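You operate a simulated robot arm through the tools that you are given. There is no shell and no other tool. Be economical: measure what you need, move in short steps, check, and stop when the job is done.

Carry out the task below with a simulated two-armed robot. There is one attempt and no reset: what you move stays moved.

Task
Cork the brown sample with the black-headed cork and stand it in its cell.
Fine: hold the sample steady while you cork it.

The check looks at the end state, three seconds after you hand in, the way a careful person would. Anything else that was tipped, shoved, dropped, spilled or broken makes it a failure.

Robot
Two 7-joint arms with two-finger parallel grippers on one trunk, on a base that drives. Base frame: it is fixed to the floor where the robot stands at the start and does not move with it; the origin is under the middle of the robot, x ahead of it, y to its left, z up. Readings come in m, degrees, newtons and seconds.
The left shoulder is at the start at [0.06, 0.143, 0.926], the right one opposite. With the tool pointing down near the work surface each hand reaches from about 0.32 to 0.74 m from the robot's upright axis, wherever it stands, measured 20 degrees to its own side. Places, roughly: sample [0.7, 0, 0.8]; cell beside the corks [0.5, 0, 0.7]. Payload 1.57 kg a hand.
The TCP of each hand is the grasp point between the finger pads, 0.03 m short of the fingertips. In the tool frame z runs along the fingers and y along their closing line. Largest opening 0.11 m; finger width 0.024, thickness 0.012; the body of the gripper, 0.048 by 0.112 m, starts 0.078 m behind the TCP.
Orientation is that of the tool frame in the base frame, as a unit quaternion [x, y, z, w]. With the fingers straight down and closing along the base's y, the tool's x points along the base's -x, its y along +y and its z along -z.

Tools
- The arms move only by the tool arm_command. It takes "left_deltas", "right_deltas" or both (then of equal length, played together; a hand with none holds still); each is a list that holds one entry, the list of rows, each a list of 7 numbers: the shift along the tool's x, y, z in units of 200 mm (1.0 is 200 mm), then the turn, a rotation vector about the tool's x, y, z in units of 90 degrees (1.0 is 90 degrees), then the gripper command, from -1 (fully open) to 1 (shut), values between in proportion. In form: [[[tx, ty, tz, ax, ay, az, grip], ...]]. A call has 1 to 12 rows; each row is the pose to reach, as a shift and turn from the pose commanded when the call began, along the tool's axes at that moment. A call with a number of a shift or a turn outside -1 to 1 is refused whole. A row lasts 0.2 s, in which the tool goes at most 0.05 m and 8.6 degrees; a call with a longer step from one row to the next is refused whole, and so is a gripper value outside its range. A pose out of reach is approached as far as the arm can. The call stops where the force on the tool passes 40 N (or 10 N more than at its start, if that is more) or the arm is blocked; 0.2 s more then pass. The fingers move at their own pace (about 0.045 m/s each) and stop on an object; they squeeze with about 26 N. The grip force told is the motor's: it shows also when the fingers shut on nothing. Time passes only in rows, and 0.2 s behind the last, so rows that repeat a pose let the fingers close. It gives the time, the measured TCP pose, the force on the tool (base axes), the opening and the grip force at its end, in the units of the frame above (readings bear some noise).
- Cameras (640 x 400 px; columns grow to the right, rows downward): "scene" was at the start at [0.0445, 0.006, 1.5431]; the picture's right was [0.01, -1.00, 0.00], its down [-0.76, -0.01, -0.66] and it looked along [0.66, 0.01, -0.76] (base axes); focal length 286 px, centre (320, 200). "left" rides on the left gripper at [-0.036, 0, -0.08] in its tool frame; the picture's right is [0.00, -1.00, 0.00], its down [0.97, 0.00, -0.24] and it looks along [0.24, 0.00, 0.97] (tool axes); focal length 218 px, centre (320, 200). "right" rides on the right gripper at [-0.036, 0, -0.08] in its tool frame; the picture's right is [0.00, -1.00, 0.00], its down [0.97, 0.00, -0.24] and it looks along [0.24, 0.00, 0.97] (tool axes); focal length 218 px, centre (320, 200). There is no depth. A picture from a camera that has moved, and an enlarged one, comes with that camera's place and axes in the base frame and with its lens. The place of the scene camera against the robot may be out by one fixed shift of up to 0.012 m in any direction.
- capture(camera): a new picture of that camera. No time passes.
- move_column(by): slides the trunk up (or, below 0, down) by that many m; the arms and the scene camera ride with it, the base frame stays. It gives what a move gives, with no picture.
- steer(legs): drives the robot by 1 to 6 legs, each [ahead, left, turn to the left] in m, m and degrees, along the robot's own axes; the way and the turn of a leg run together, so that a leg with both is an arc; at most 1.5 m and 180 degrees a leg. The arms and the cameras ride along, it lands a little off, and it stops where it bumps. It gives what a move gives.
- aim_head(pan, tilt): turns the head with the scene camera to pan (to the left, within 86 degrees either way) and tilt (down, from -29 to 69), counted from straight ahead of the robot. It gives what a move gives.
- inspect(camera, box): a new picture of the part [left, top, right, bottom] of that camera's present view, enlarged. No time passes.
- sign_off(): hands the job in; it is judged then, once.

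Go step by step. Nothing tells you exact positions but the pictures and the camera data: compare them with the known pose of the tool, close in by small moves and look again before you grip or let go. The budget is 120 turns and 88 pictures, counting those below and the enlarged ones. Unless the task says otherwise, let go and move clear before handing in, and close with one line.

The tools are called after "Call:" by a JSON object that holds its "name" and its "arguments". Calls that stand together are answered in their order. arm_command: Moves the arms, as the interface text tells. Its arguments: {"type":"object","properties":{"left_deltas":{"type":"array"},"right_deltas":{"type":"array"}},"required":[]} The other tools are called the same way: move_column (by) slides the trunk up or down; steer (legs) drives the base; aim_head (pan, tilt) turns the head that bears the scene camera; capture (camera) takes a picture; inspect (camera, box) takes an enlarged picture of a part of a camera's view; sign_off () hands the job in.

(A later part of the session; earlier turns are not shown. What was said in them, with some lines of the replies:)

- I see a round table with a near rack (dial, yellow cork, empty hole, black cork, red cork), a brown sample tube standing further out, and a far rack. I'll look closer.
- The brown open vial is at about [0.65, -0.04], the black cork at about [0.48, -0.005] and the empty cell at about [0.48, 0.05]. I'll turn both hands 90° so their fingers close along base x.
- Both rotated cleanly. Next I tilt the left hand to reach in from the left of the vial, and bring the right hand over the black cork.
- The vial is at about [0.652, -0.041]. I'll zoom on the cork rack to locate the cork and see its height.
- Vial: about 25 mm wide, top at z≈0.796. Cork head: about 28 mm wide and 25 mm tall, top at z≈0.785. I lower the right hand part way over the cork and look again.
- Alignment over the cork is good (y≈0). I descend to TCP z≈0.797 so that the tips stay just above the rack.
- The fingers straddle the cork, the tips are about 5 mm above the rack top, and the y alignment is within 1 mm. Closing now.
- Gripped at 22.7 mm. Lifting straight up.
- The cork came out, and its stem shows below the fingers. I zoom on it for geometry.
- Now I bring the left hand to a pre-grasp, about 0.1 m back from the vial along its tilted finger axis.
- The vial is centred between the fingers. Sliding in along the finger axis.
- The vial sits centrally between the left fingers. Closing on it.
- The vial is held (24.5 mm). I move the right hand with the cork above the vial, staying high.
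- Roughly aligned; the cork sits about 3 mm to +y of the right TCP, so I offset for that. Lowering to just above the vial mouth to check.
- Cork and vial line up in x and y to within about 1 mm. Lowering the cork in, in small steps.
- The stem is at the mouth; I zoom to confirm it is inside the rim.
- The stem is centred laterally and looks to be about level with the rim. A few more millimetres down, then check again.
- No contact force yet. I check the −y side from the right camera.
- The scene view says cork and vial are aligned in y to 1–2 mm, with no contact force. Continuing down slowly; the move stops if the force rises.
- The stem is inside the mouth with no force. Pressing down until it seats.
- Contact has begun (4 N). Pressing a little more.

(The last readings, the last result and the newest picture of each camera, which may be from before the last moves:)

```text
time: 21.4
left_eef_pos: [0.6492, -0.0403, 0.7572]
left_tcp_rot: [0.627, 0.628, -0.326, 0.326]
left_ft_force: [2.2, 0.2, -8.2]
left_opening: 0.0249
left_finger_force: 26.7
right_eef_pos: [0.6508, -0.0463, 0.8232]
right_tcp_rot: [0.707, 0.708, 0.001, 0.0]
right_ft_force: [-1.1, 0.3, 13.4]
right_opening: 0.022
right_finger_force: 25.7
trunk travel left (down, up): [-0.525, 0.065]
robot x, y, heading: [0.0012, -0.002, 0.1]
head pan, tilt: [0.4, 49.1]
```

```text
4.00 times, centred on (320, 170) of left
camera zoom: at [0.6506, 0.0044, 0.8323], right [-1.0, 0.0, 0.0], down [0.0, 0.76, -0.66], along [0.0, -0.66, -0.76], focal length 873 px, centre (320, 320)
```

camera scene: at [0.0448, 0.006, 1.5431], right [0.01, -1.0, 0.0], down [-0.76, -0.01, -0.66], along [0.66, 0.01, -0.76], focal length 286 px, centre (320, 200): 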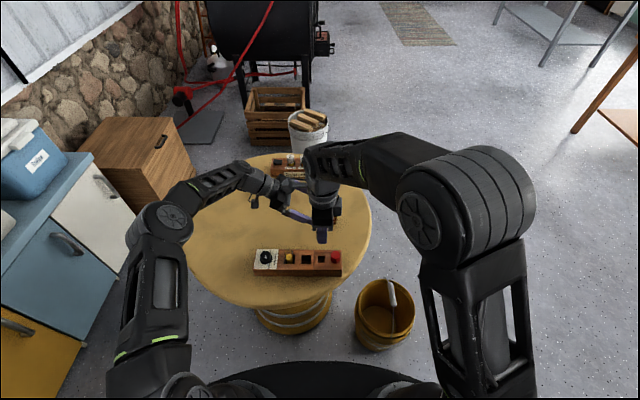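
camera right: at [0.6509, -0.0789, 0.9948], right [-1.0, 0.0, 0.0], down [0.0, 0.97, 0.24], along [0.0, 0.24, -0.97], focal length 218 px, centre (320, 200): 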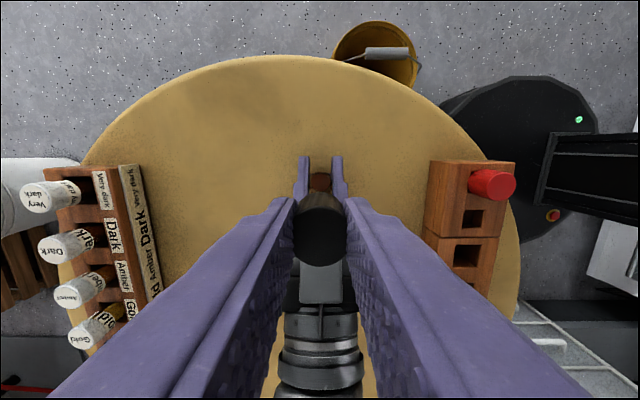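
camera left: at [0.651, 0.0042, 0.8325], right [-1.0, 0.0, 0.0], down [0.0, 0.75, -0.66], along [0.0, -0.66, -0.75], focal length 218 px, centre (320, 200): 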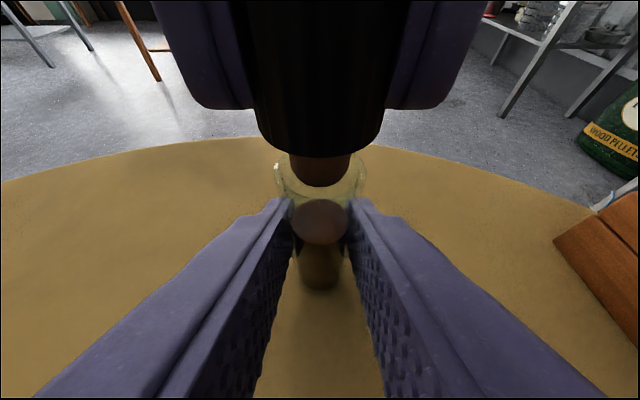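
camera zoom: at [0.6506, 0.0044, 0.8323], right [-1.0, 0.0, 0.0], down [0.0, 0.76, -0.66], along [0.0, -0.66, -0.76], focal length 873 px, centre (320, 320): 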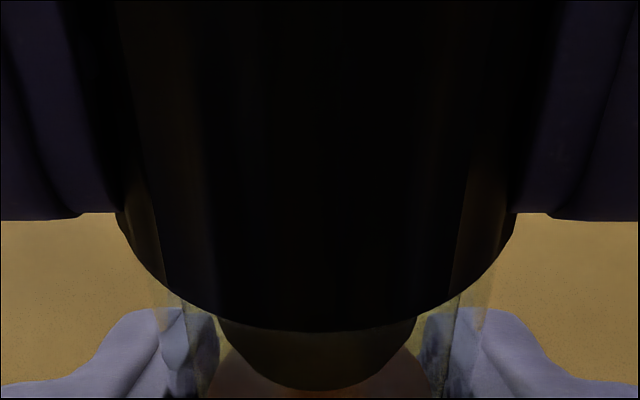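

The cork stopped moving while the fingers slid slightly on it. I check whether the head sits on the rim.

Call:
{"name": "inspect", "arguments": {"camera": "scene", "box": [320, 190, 350, 225]}}

Call:
{"name": "inspect", "arguments": {"camera": "right", "box": [280, 140, 360, 240]}}

Call:
{"name": "inspect", "arguments": {"camera": "left", "box": [285, 180, 355, 250]}}

```text
11.43 times, centred on (335, 208) of scene
camera zoom: at [0.0442, 0.006, 1.5431], right [0.01, -1.0, 0.0], down [-0.76, -0.01, -0.66], along [0.66, 0.01, -0.76], focal length 3275 px, centre (149, 114)
```

zoom: 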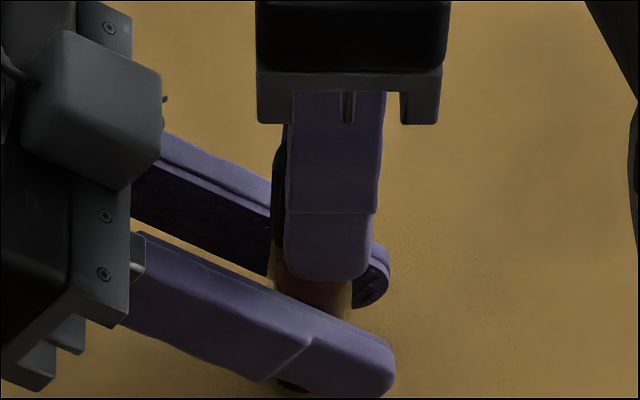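

```text
4.00 times, centred on (320, 190) of right
camera zoom: at [0.6499, -0.0815, 0.9026], right [-1.0, 0.0, 0.0], down [0.0, 0.97, 0.24], along [0.0, 0.24, -0.97], focal length 873 px, centre (320, 240)
```

zoom: 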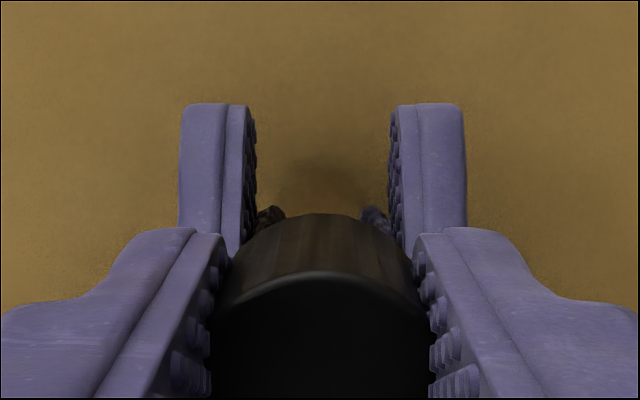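

```text
5.71 times, centred on (320, 215) of left
camera zoom: at [0.6506, 0.0044, 0.8323], right [-1.0, 0.0, 0.0], down [0.0, 0.76, -0.66], along [0.0, -0.66, -0.76], focal length 1247 px, centre (320, 114)
```

zoom: 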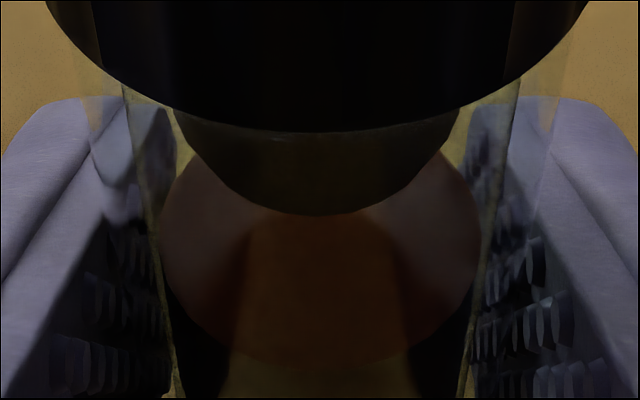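

The head appears seated on the rim. I'll open the right fingers slightly while the left keeps hold, and look.

Call:
{"name": "arm_command", "arguments": {"right_deltas": [[[0, 0, 0, 0, 0, 0, 0.1], [0, 0, 0, 0, 0, 0, 0.1], [0, 0, -0.01, 0, 0, 0, 0.1]]]}}

Call:
{"name": "capture", "arguments": {"camera": "right"}}

Call:
{"name": "capture", "arguments": {"camera": "left"}}

Call:
{"name": "inspect", "arguments": {"camera": "scene", "box": [320, 190, 350, 225]}}

```text
time: 22.2
left_eef_pos: [0.6503, -0.0415, 0.7593]
left_tcp_rot: [0.628, 0.627, -0.326, 0.326]
left_ft_force: [0.5, 0.0, 0.5]
left_opening: 0.0248
left_finger_force: 25.6
right_eef_pos: [0.6497, -0.0464, 0.8227]
right_tcp_rot: [0.707, 0.707, -0.001, -0.001]
right_ft_force: [-0.4, 0.1, 0.3]
right_opening: 0.0496
right_finger_force: 0.0
trunk travel left (down, up): [-0.525, 0.065]
robot x, y, heading: [0.0001, -0.002, -0.2]
head pan, tilt: [0.4, 49.1]
```

```text
44 pictures are left
camera right: at [0.6496, -0.0816, 0.904], right [-1.0, 0.0, 0.0], down [0.0, 0.97, 0.24], along [0.0, 0.24, -0.97], focal length 218 px, centre (320, 200)
```

right: 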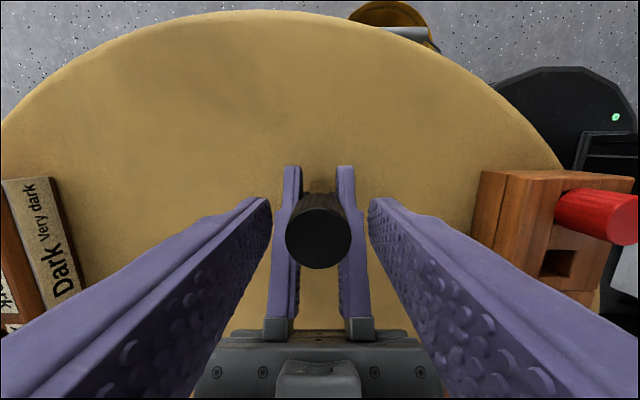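

```text
43 pictures are left
camera left: at [0.651, 0.0042, 0.8327], right [-1.0, 0.0, 0.0], down [0.0, 0.75, -0.66], along [0.0, -0.66, -0.75], focal length 218 px, centre (320, 200)
```

left: 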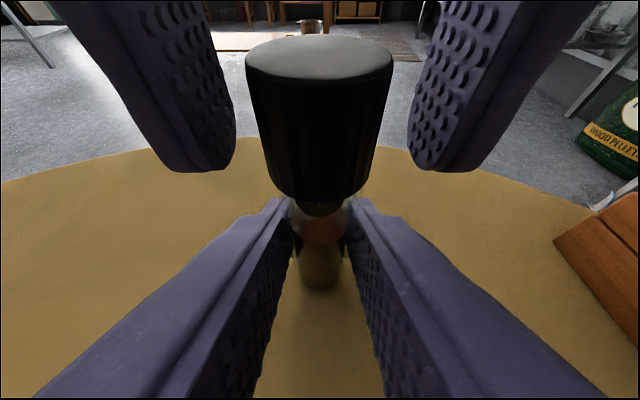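

```text
11.43 times, centred on (335, 208) of scene
camera zoom: at [0.0446, 0.0061, 1.5431], right [0.01, -1.0, 0.0], down [-0.76, -0.01, -0.66], along [0.66, 0.01, -0.76], focal length 3275 px, centre (149, 114)
```

zoom: 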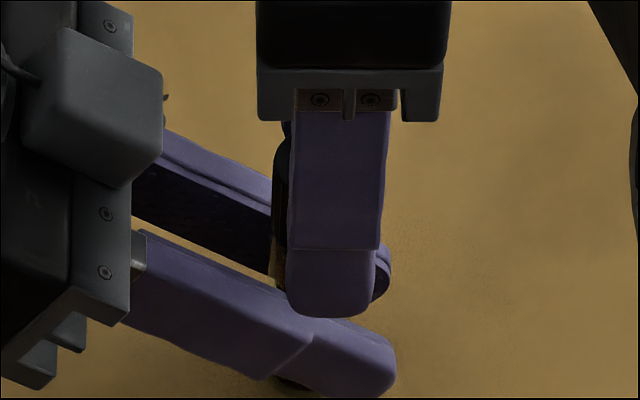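

The cork stands upright on the vial. I regrip with the right hand a bit lower and centred, so that the pads cover the head and the upper glass.

Call:
{"name": "arm_command", "arguments": {"right_deltas": [[[0.02, 0.005, 0, 0, 0, 0, 0.1], [0.02, 0.005, 0.025, 0, 0, 0, 0.1], [0.02, 0.005, 0.025, 0, 0, 0, 0.6], [0.02, 0.005, 0.025, 0, 0, 0, 1], [0.02, 0.005, 0.025, 0, 0, 0, 1], [0.02, 0.005, 0.025, 0, 0, 0, 1], [0.02, 0.005, 0.025, 0, 0, 0, 1]]]}}

Call:
{"name": "inspect", "arguments": {"camera": "left", "box": [220, 20, 420, 300]}}

```text
time: 23.8
left_eef_pos: [0.6513, -0.0411, 0.7583]
left_tcp_rot: [0.627, 0.628, -0.325, 0.326]
left_ft_force: [5.3, -1.5, -2.1]
left_opening: 0.025
left_finger_force: 26.0
right_eef_pos: [0.6517, -0.0419, 0.8189]
right_tcp_rot: [0.707, 0.707, -0.001, -0.001]
right_ft_force: [-4.4, 1.7, 1.5]
right_opening: 0.0261
right_finger_force: 26.1
trunk travel left (down, up): [-0.525, 0.065]
robot x, y, heading: [-0.0011, 0.0008, -0.2]
head pan, tilt: [0.4, 49.1]
```

```text
1.43 times, centred on (320, 160) of left
camera zoom: at [0.6512, 0.0043, 0.8326], right [-1.0, 0.0, 0.0], down [0.0, 0.75, -0.66], along [0.0, -0.66, -0.75], focal length 312 px, centre (320, 257)
```

zoom: 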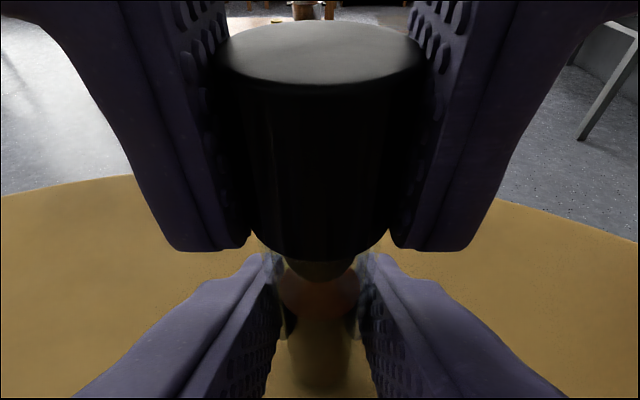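

The right hand now grips the head squarely (26 mm). I open the left and back it off along its axis; the vial still stands on the table.

Call:
{"name": "arm_command", "arguments": {"left_deltas": [[[0, 0, 0, 0, 0, 0, 0.3], [0, 0, 0, 0, 0, 0, 0], [0, 0, 0, 0, 0, 0, -0.3], [0, 0, 0, 0, 0, 0, -0.5], [0, 0, -0.15, 0, 0, 0, -0.5], [0, 0, -0.35, 0, 0, 0, -0.5], [0, 0, -0.55, 0, 0, 0, -0.5], [0, 0, -0.7, 0, 0, 0, -0.5]]]}}

Call:
{"name": "capture", "arguments": {"camera": "left"}}

```text
time: 25.6
left_eef_pos: [0.651, 0.0731, 0.8389]
left_tcp_rot: [0.627, 0.627, -0.327, 0.326]
left_ft_force: [-0.3, -0.3, -0.4]
left_opening: 0.0827
left_finger_force: 0.1
right_eef_pos: [0.6513, -0.0424, 0.8191]
right_tcp_rot: [0.707, 0.707, 0.0, 0.0]
right_ft_force: [0.9, -0.7, -0.1]
right_opening: 0.0262
right_finger_force: 26.5
trunk travel left (down, up): [-0.525, 0.065]
robot x, y, heading: [0.0022, -0.0022, 0.3]
head pan, tilt: [0.4, 49.1]
```

```text
40 pictures are left
camera left: at [0.6504, 0.1191, 0.9132], right [-1.0, 0.0, 0.0], down [0.0, 0.75, -0.66], along [0.0, -0.66, -0.75], focal length 218 px, centre (320, 200)
```

left: 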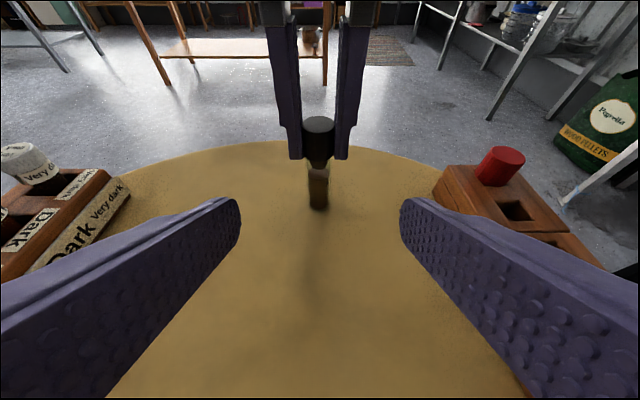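

Now a small 6 mm test lift with the right hand, with a zoom before and after.

Call:
{"name": "inspect", "arguments": {"camera": "left", "box": [280, 100, 360, 220]}}

Call:
{"name": "arm_command", "arguments": {"right_deltas": [[[0, 0, -0.01, 0, 0, 0, 1], [0, 0, -0.02, 0, 0, 0, 1], [0, 0, -0.03, 0, 0, 0, 1]]]}}

Call:
{"name": "inspect", "arguments": {"camera": "left", "box": [280, 100, 360, 220]}}

```text
3.33 times, centred on (320, 160) of left
camera zoom: at [0.6504, 0.1191, 0.9132], right [-1.0, 0.0, 0.0], down [0.0, 0.75, -0.66], along [0.0, -0.66, -0.75], focal length 728 px, centre (320, 333)
```

zoom: 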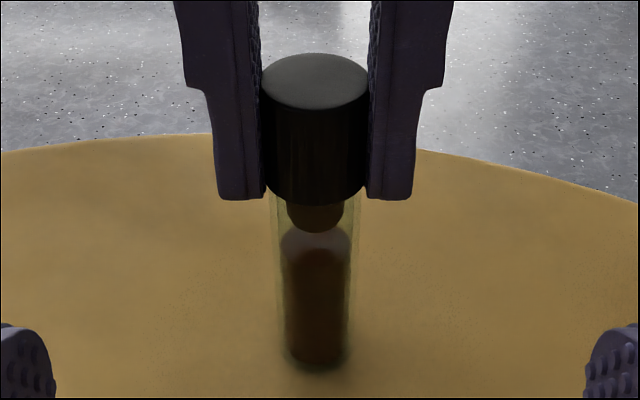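

```text
time: 26.4
left_eef_pos: [0.6499, 0.074, 0.838]
left_tcp_rot: [0.627, 0.627, -0.326, 0.326]
left_ft_force: [0.5, 0.8, -0.4]
left_opening: 0.0822
left_finger_force: 0.1
right_eef_pos: [0.6521, -0.0417, 0.8255]
right_tcp_rot: [0.707, 0.707, 0.0, 0.001]
right_ft_force: [0.4, 0.3, -0.2]
right_opening: 0.0262
right_finger_force: 26.6
trunk travel left (down, up): [-0.525, 0.065]
robot x, y, heading: [-0.0001, 0.0017, -0.1]
head pan, tilt: [0.4, 49.1]
```

```text
3.33 times, centred on (320, 160) of left
camera zoom: at [0.6507, 0.1191, 0.9129], right [-1.0, 0.0, 0.0], down [0.0, 0.75, -0.66], along [0.0, -0.66, -0.75], focal length 728 px, centre (320, 333)
```

zoom: 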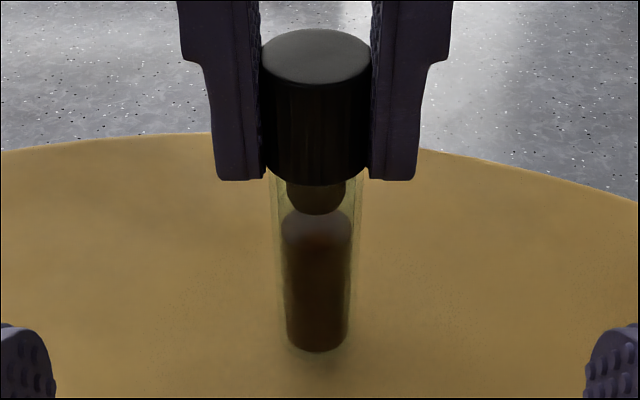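

The cork carries the vial securely. The cell is at about [0.479, 0.0465] and 29 mm wide. I lift, carry over it and retract the left hand.

Call:
{"name": "arm_command", "arguments": {"left_deltas": [[[0, 0, -0.08, 0, 0, 0, -0.5], [0, 0, -0.16, 0, 0, 0, -0.5], [0, 0, -0.24, 0, 0, 0, -0.5], [0, 0, -0.32, 0, 0, 0, -0.5], [0, 0, -0.4, 0, 0, 0, -0.5], [0, 0, -0.5, 0, 0, 0, -0.5], [0, 0, -0.5, 0, 0, 0, -0.5], [0, 0, -0.5, 0, 0, 0, -0.5], [0, 0, -0.5, 0, 0, 0, -0.5], [0, 0, -0.5, 0, 0, 0, -0.5], [0, 0, -0.5, 0, 0, 0, -0.5], [0, 0, -0.5, 0, 0, 0, -0.5]]], "right_deltas": [[[0, 0, -0.12, 0, 0, 0, 1], [0, 0, -0.25, 0, 0, 0, 1], [0, 0, -0.38, 0, 0, 0, 1], [0, 0, -0.5, 0, 0, 0, 1], [0, -0.15, -0.5, 0, 0, 0, 1], [0, -0.3, -0.5, 0, 0, 0, 1], [0, -0.45, -0.5, 0, 0, 0, 1], [0.1, -0.6, -0.5, 0, 0, 0, 1], [0.2, -0.72, -0.5, 0, 0, 0, 1], [0.3, -0.8, -0.5, 0, 0, 0, 1], [0.4, -0.86, -0.5, 0, 0, 0, 1], [0.44, -0.86, -0.5, 0, 0, 0, 1]]]}}

Call:
{"name": "capture", "arguments": {"camera": "right"}}

Call:
{"name": "inspect", "arguments": {"camera": "scene", "box": [260, 190, 350, 280]}}

Call:
{"name": "capture", "arguments": {"camera": "left"}}

```text
time: 29.0
left_eef_pos: [0.6499, 0.1549, 0.8953]
left_tcp_rot: [0.628, 0.627, -0.326, 0.326]
left_ft_force: [-0.7, 0.2, 0.2]
left_opening: 0.0824
left_finger_force: 0.0
right_eef_pos: [0.4778, 0.0461, 0.9257]
right_tcp_rot: [0.708, 0.706, 0.001, -0.001]
right_ft_force: [0.3, 0.2, 0.1]
right_opening: 0.026
right_finger_force: 25.6
trunk travel left (down, up): [-0.525, 0.065]
robot x, y, heading: [-0.0002, 0.0019, -0.1]
head pan, tilt: [0.4, 49.1]
```

```text
37 pictures are left
camera right: at [0.4781, 0.0104, 1.0054], right [-1.0, 0.0, 0.0], down [0.0, 0.97, 0.24], along [0.0, 0.24, -0.97], focal length 218 px, centre (320, 200)
```

right: 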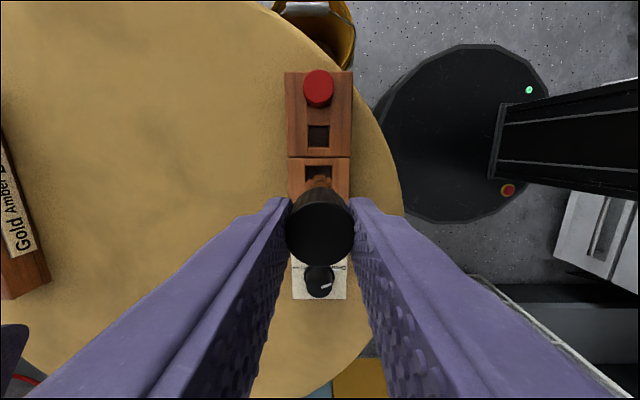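

```text
4.44 times, centred on (305, 235) of scene
camera zoom: at [0.0447, 0.0061, 1.5431], right [0.01, -1.0, 0.0], down [-0.76, -0.01, -0.66], along [0.66, 0.01, -0.76], focal length 1274 px, centre (387, 44)
```

zoom: 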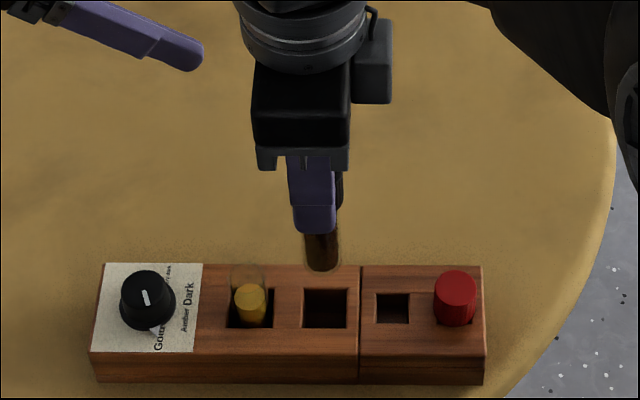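

```text
35 pictures are left
camera left: at [0.6506, 0.2005, 0.9703], right [-1.0, 0.0, 0.0], down [0.0, 0.75, -0.66], along [0.0, -0.66, -0.75], focal length 218 px, centre (320, 200)
```

left: 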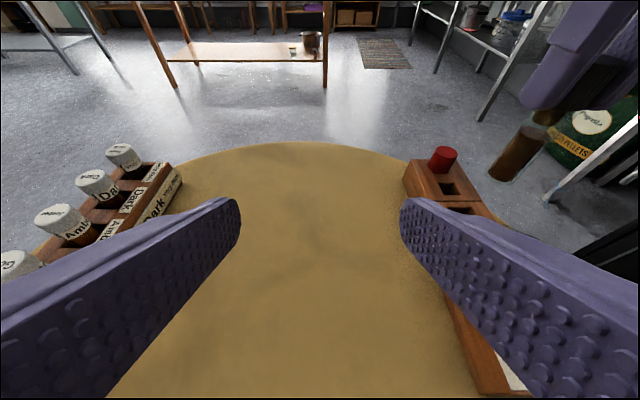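

Vial and cell agree in y to within a millimetre. I lower to just above the rack and check again.

Call:
{"name": "arm_command", "arguments": {"right_deltas": [[[0, 0, 0.1, 0, 0, 0, 1], [0, 0, 0.2, 0, 0, 0, 1], [0, 0, 0.265, 0, 0, 0, 1], [0, 0, 0.265, 0, 0, 0, 1]]]}}

Call:
{"name": "inspect", "arguments": {"camera": "scene", "box": [290, 225, 340, 275]}}

Call:
{"name": "inspect", "arguments": {"camera": "right", "box": [270, 80, 370, 220]}}

Call:
{"name": "inspect", "arguments": {"camera": "left", "box": [400, 100, 600, 250]}}

```text
time: 30.0
left_eef_pos: [0.6499, 0.1552, 0.8954]
left_tcp_rot: [0.627, 0.627, -0.326, 0.326]
left_ft_force: [0.3, -0.2, 0.9]
left_opening: 0.0824
left_finger_force: 0.1
right_eef_pos: [0.4783, 0.047, 0.8725]
right_tcp_rot: [0.707, 0.707, -0.001, 0.0]
right_ft_force: [-0.5, 0.5, -0.9]
right_opening: 0.026
right_finger_force: 26.6
trunk travel left (down, up): [-0.525, 0.065]
robot x, y, heading: [0.005, -0.0023, 0.0]
head pan, tilt: [0.4, 49.1]
```

```text
8.00 times, centred on (315, 250) of scene
camera zoom: at [0.0446, 0.0061, 1.5431], right [0.01, -1.0, 0.0], down [-0.76, -0.01, -0.66], along [0.66, 0.01, -0.76], focal length 2292 px, centre (360, -200)
```

zoom: 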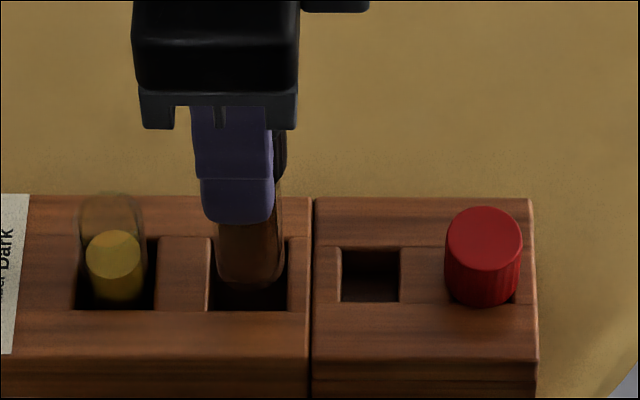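

```text
2.86 times, centred on (320, 150) of right
camera zoom: at [0.4783, 0.0102, 0.9524], right [-1.0, 0.0, 0.0], down [0.0, 0.97, 0.24], along [0.0, 0.24, -0.97], focal length 624 px, centre (320, 343)
```

zoom: 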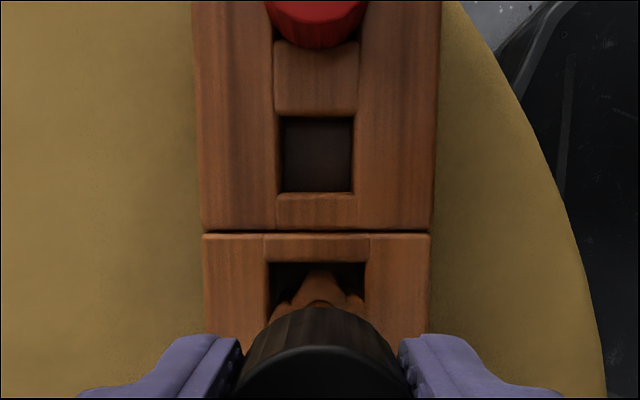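

```text
2.67 times, centred on (500, 175) of left
camera zoom: at [0.6505, 0.2005, 0.9704], right [-1.0, 0.0, 0.0], down [0.0, 0.75, -0.66], along [0.0, -0.66, -0.75], focal length 582 px, centre (-160, 267)
```

zoom: 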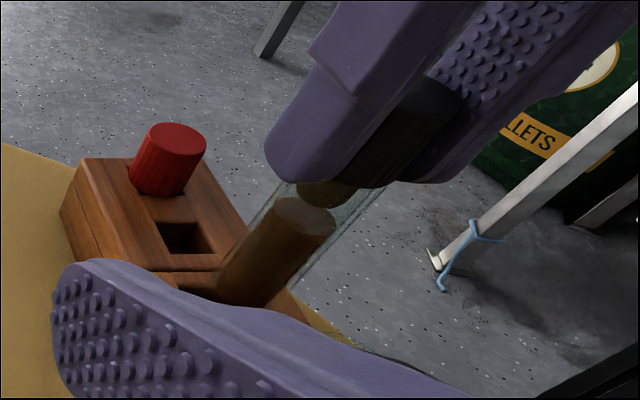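

The alignment is good in both axes (cell clearance about 2 mm). Inserting slowly.

Call:
{"name": "arm_command", "arguments": {"right_deltas": [[[0, 0, 0.02, 0, 0, 0, 1], [0, 0, 0.04, 0, 0, 0, 1], [0, 0, 0.06, 0, 0, 0, 1], [0, 0, 0.08, 0, 0, 0, 1], [0, 0, 0.1, 0, 0, 0, 1]]]}}

Call:
{"name": "inspect", "arguments": {"camera": "scene", "box": [290, 225, 340, 275]}}

```text
time: 31.2
left_eef_pos: [0.65, 0.1549, 0.8948]
left_tcp_rot: [0.628, 0.628, -0.326, 0.326]
left_ft_force: [-0.4, -0.5, 1.1]
left_opening: 0.0826
left_finger_force: 0.0
right_eef_pos: [0.4795, 0.0453, 0.8519]
right_tcp_rot: [0.707, 0.707, 0.0, 0.0]
right_ft_force: [-0.7, -0.6, 0.1]
right_opening: 0.0261
right_finger_force: 26.1
trunk travel left (down, up): [-0.525, 0.065]
robot x, y, heading: [-0.0013, -0.002, -0.1]
head pan, tilt: [0.4, 49.1]
```

```text
8.00 times, centred on (315, 250) of scene
camera zoom: at [0.0447, 0.0062, 1.5431], right [0.01, -1.0, 0.0], down [-0.76, -0.01, -0.66], along [0.66, 0.01, -0.76], focal length 2292 px, centre (360, -200)
```

zoom: 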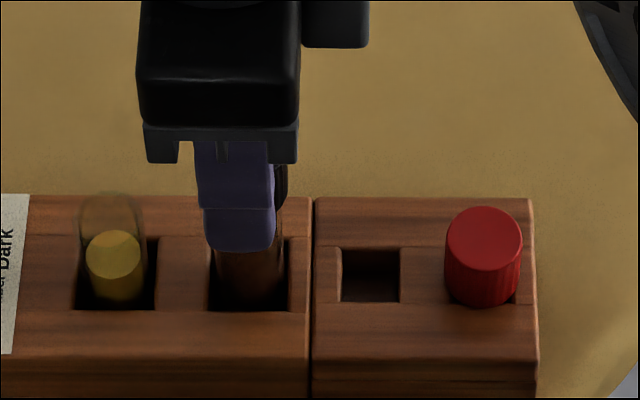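

It is entering the cell without force. Continuing down.

Call:
{"name": "arm_command", "arguments": {"right_deltas": [[[0, 0, 0.02, 0, 0, 0, 1], [0, 0, 0.04, 0, 0, 0, 1], [0, 0, 0.06, 0, 0, 0, 1], [0, 0, 0.08, 0, 0, 0, 1]]]}}

Call:
{"name": "inspect", "arguments": {"camera": "scene", "box": [290, 225, 340, 275]}}

```text
time: 32.2
left_eef_pos: [0.6509, 0.1556, 0.8951]
left_tcp_rot: [0.628, 0.627, -0.326, 0.326]
left_ft_force: [0.9, 0.1, 1.0]
left_opening: 0.0826
left_finger_force: 0.1
right_eef_pos: [0.4806, 0.0464, 0.836]
right_tcp_rot: [0.708, 0.707, 0.0, 0.0]
right_ft_force: [0.3, 0.4, -0.6]
right_opening: 0.0263
right_finger_force: 25.9
trunk travel left (down, up): [-0.525, 0.065]
robot x, y, heading: [0.0061, 0.0027, 0.1]
head pan, tilt: [0.4, 49.1]
```

```text
8.00 times, centred on (315, 250) of scene
camera zoom: at [0.0447, 0.0062, 1.5431], right [0.01, -1.0, 0.0], down [-0.76, -0.01, -0.66], along [0.66, 0.01, -0.76], focal length 2292 px, centre (360, -200)
```

zoom: 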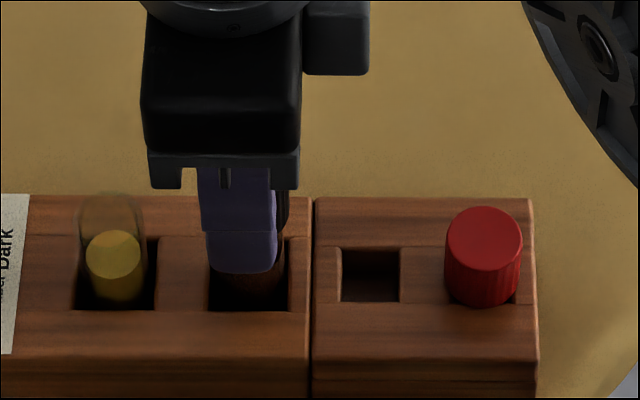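

Still free. Down further in 1 mm steps until the bottom touches.

Call:
{"name": "arm_command", "arguments": {"right_deltas": [[[0, 0, 0.01, 0, 0, 0, 1], [0, 0, 0.02, 0, 0, 0, 1], [0, 0, 0.03, 0, 0, 0, 1], [0, 0, 0.035, 0, 0, 0, 1], [0, 0, 0.04, 0, 0, 0, 1]]]}}

```text
time: 33.4
left_eef_pos: [0.6493, 0.1556, 0.8944]
left_tcp_rot: [0.628, 0.627, -0.326, 0.326]
left_ft_force: [-0.1, 0.4, 0.3]
left_opening: 0.0824
left_finger_force: 0.1
right_eef_pos: [0.4802, 0.046, 0.8292]
right_tcp_rot: [0.707, 0.707, 0.0, 0.0]
right_ft_force: [-0.5, -2.1, 4.5]
right_opening: 0.0258
right_finger_force: 25.8
trunk travel left (down, up): [-0.525, 0.065]
robot x, y, heading: [-0.0004, 0.0006, 0.0]
head pan, tilt: [0.4, 49.1]
```

Contact at 4.5 N, so the bottom is on the cell floor. I check the picture before releasing.

Call:
{"name": "inspect", "arguments": {"camera": "scene", "box": [290, 225, 340, 275]}}

Call:
{"name": "capture", "arguments": {"camera": "right"}}

```text
8.00 times, centred on (315, 250) of scene
camera zoom: at [0.0442, 0.0059, 1.5432], right [0.01, -1.0, 0.0], down [-0.76, -0.01, -0.66], along [0.66, 0.01, -0.76], focal length 2292 px, centre (360, -200)
```

zoom: 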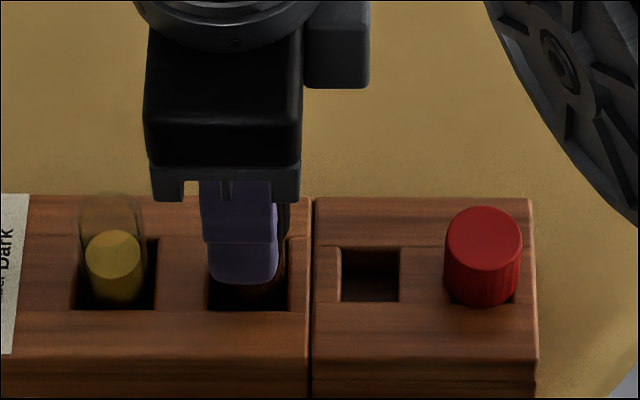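

```text
28 pictures are left
camera right: at [0.4791, 0.01, 0.9091], right [-1.0, 0.0, 0.0], down [0.0, 0.97, 0.24], along [0.0, 0.24, -0.97], focal length 218 px, centre (320, 200)
```

right: 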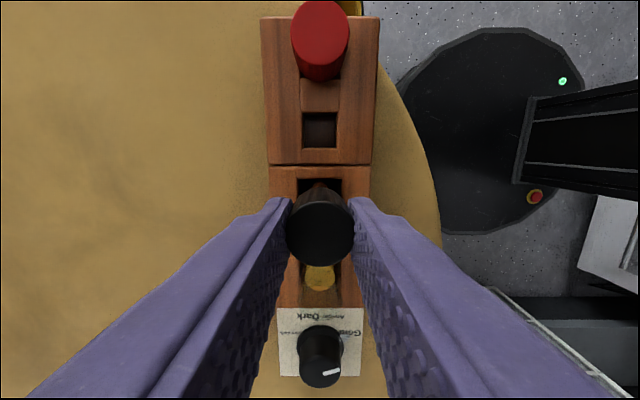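

It is in the cell. Opening the right fingers and rising straight up.

Call:
{"name": "arm_command", "arguments": {"right_deltas": [[[0, 0, 0, 0, 0, 0, 0.3], [0, 0, 0, 0, 0, 0, 0], [0, 0, 0, 0, 0, 0, -0.3], [0, 0, 0, 0, 0, 0, -0.3], [0, 0, -0.1, 0, 0, 0, -0.3], [0, 0, -0.3, 0, 0, 0, -0.3], [0, 0, -0.5, 0, 0, 0, -0.3], [-0.2, 0, -0.6, 0, 0, 0, -0.3], [-0.4, 0, -0.6, 0, 0, 0, -0.3], [-0.6, 0, -0.6, 0, 0, 0, -0.3], [-0.8, 0, -0.6, 0, 0, 0, -0.3]]]}}

Call:
{"name": "inspect", "arguments": {"camera": "scene", "box": [250, 200, 350, 290]}}

Call:
{"name": "capture", "arguments": {"camera": "right"}}

Call:
{"name": "capture", "arguments": {"camera": "scene"}}

```text
time: 35.8
left_eef_pos: [0.6507, 0.1548, 0.8957]
left_tcp_rot: [0.627, 0.628, -0.326, 0.326]
left_ft_force: [-0.7, -1.1, 0.3]
left_opening: 0.0824
left_finger_force: 0.1
right_eef_pos: [0.4798, -0.1153, 0.9476]
right_tcp_rot: [0.707, 0.708, 0.0, 0.0]
right_ft_force: [-0.2, -0.1, -0.5]
right_opening: 0.0716
right_finger_force: 0.1
trunk travel left (down, up): [-0.525, 0.065]
robot x, y, heading: [0.0006, 0.0016, -0.0]
head pan, tilt: [0.4, 49.1]
```

```text
4.44 times, centred on (300, 245) of scene
camera zoom: at [0.0446, 0.0053, 1.5431], right [0.01, -1.0, 0.0], down [-0.76, -0.01, -0.66], along [0.66, 0.01, -0.76], focal length 1274 px, centre (409, 0)
```

zoom: 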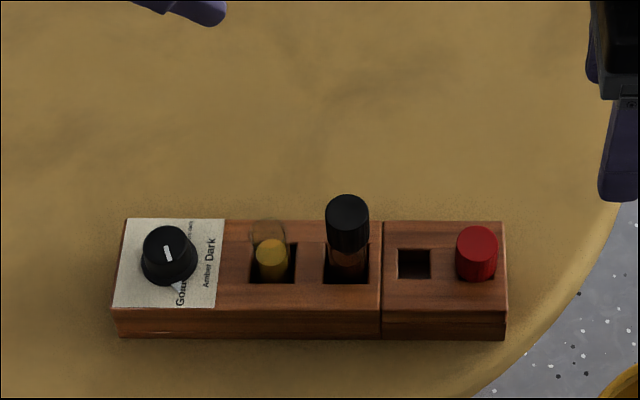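

```text
26 pictures are left
camera right: at [0.4797, -0.1505, 1.0273], right [-1.0, 0.0, 0.0], down [0.0, 0.97, 0.24], along [0.0, 0.24, -0.97], focal length 218 px, centre (320, 200)
```

right: 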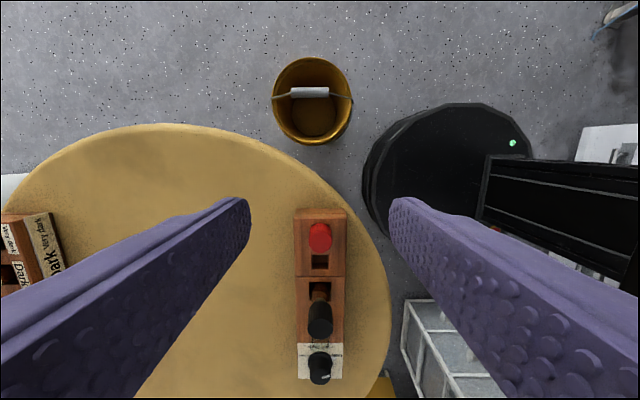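

```text
25 pictures are left
camera scene: at [0.0446, 0.0053, 1.5431], right [0.01, -1.0, 0.0], down [-0.76, -0.01, -0.66], along [0.66, 0.01, -0.76], focal length 286 px, centre (320, 200)
```

scene: 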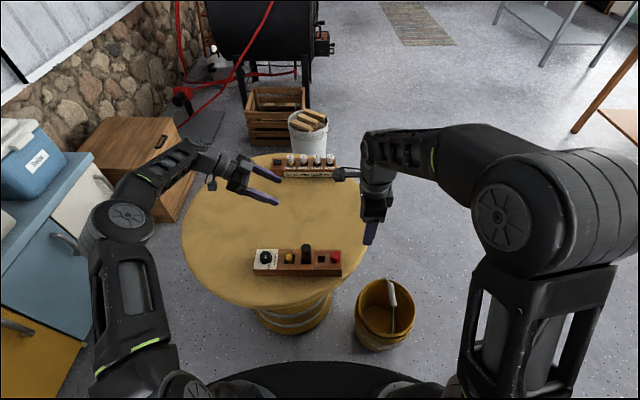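

The corked sample stands in its cell. One close look at the seating.

Call:
{"name": "inspect", "arguments": {"camera": "scene", "box": [292, 235, 322, 270]}}

Call:
{"name": "inspect", "arguments": {"camera": "right", "box": [290, 260, 350, 350]}}

```text
11.43 times, centred on (307, 252) of scene
camera zoom: at [0.0446, 0.0053, 1.5431], right [0.01, -1.0, 0.0], down [-0.76, -0.01, -0.66], along [0.66, 0.01, -0.76], focal length 3275 px, centre (469, -400)
```

zoom: 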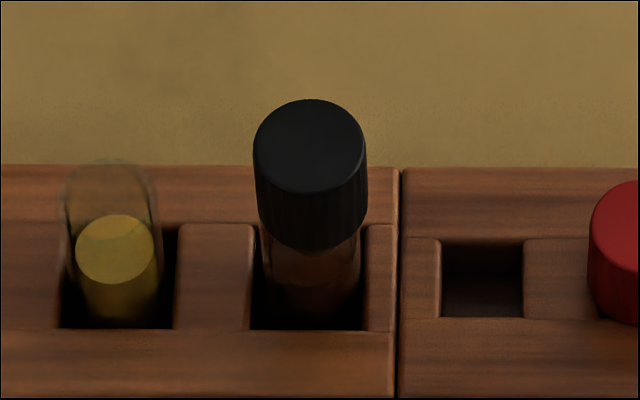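

```text
4.44 times, centred on (320, 305) of right
camera zoom: at [0.4797, -0.1505, 1.0273], right [-1.0, 0.0, 0.0], down [0.0, 0.97, 0.24], along [0.0, 0.24, -0.97], focal length 970 px, centre (320, -267)
```

zoom: 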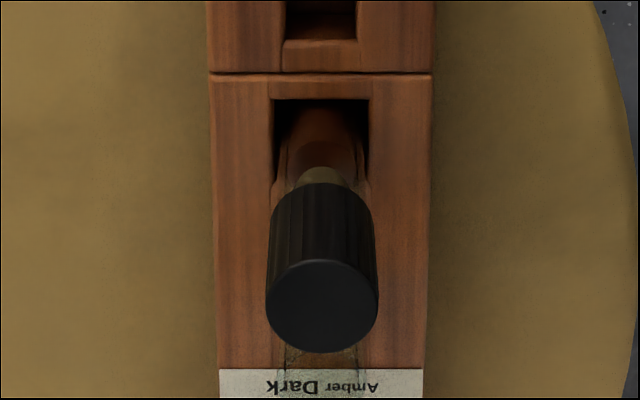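

The cork is seated flush with the rim, the vial stands upright in its cell, and both hands are clear. Handing in.

Call:
{"name": "sign_off", "arguments": {}}

```text
The job is handed in.
```

The brown sample is corked with the black-headed cork and standing upright in the cell beside the corks. I saw nothing else tipped, spilled or moved.
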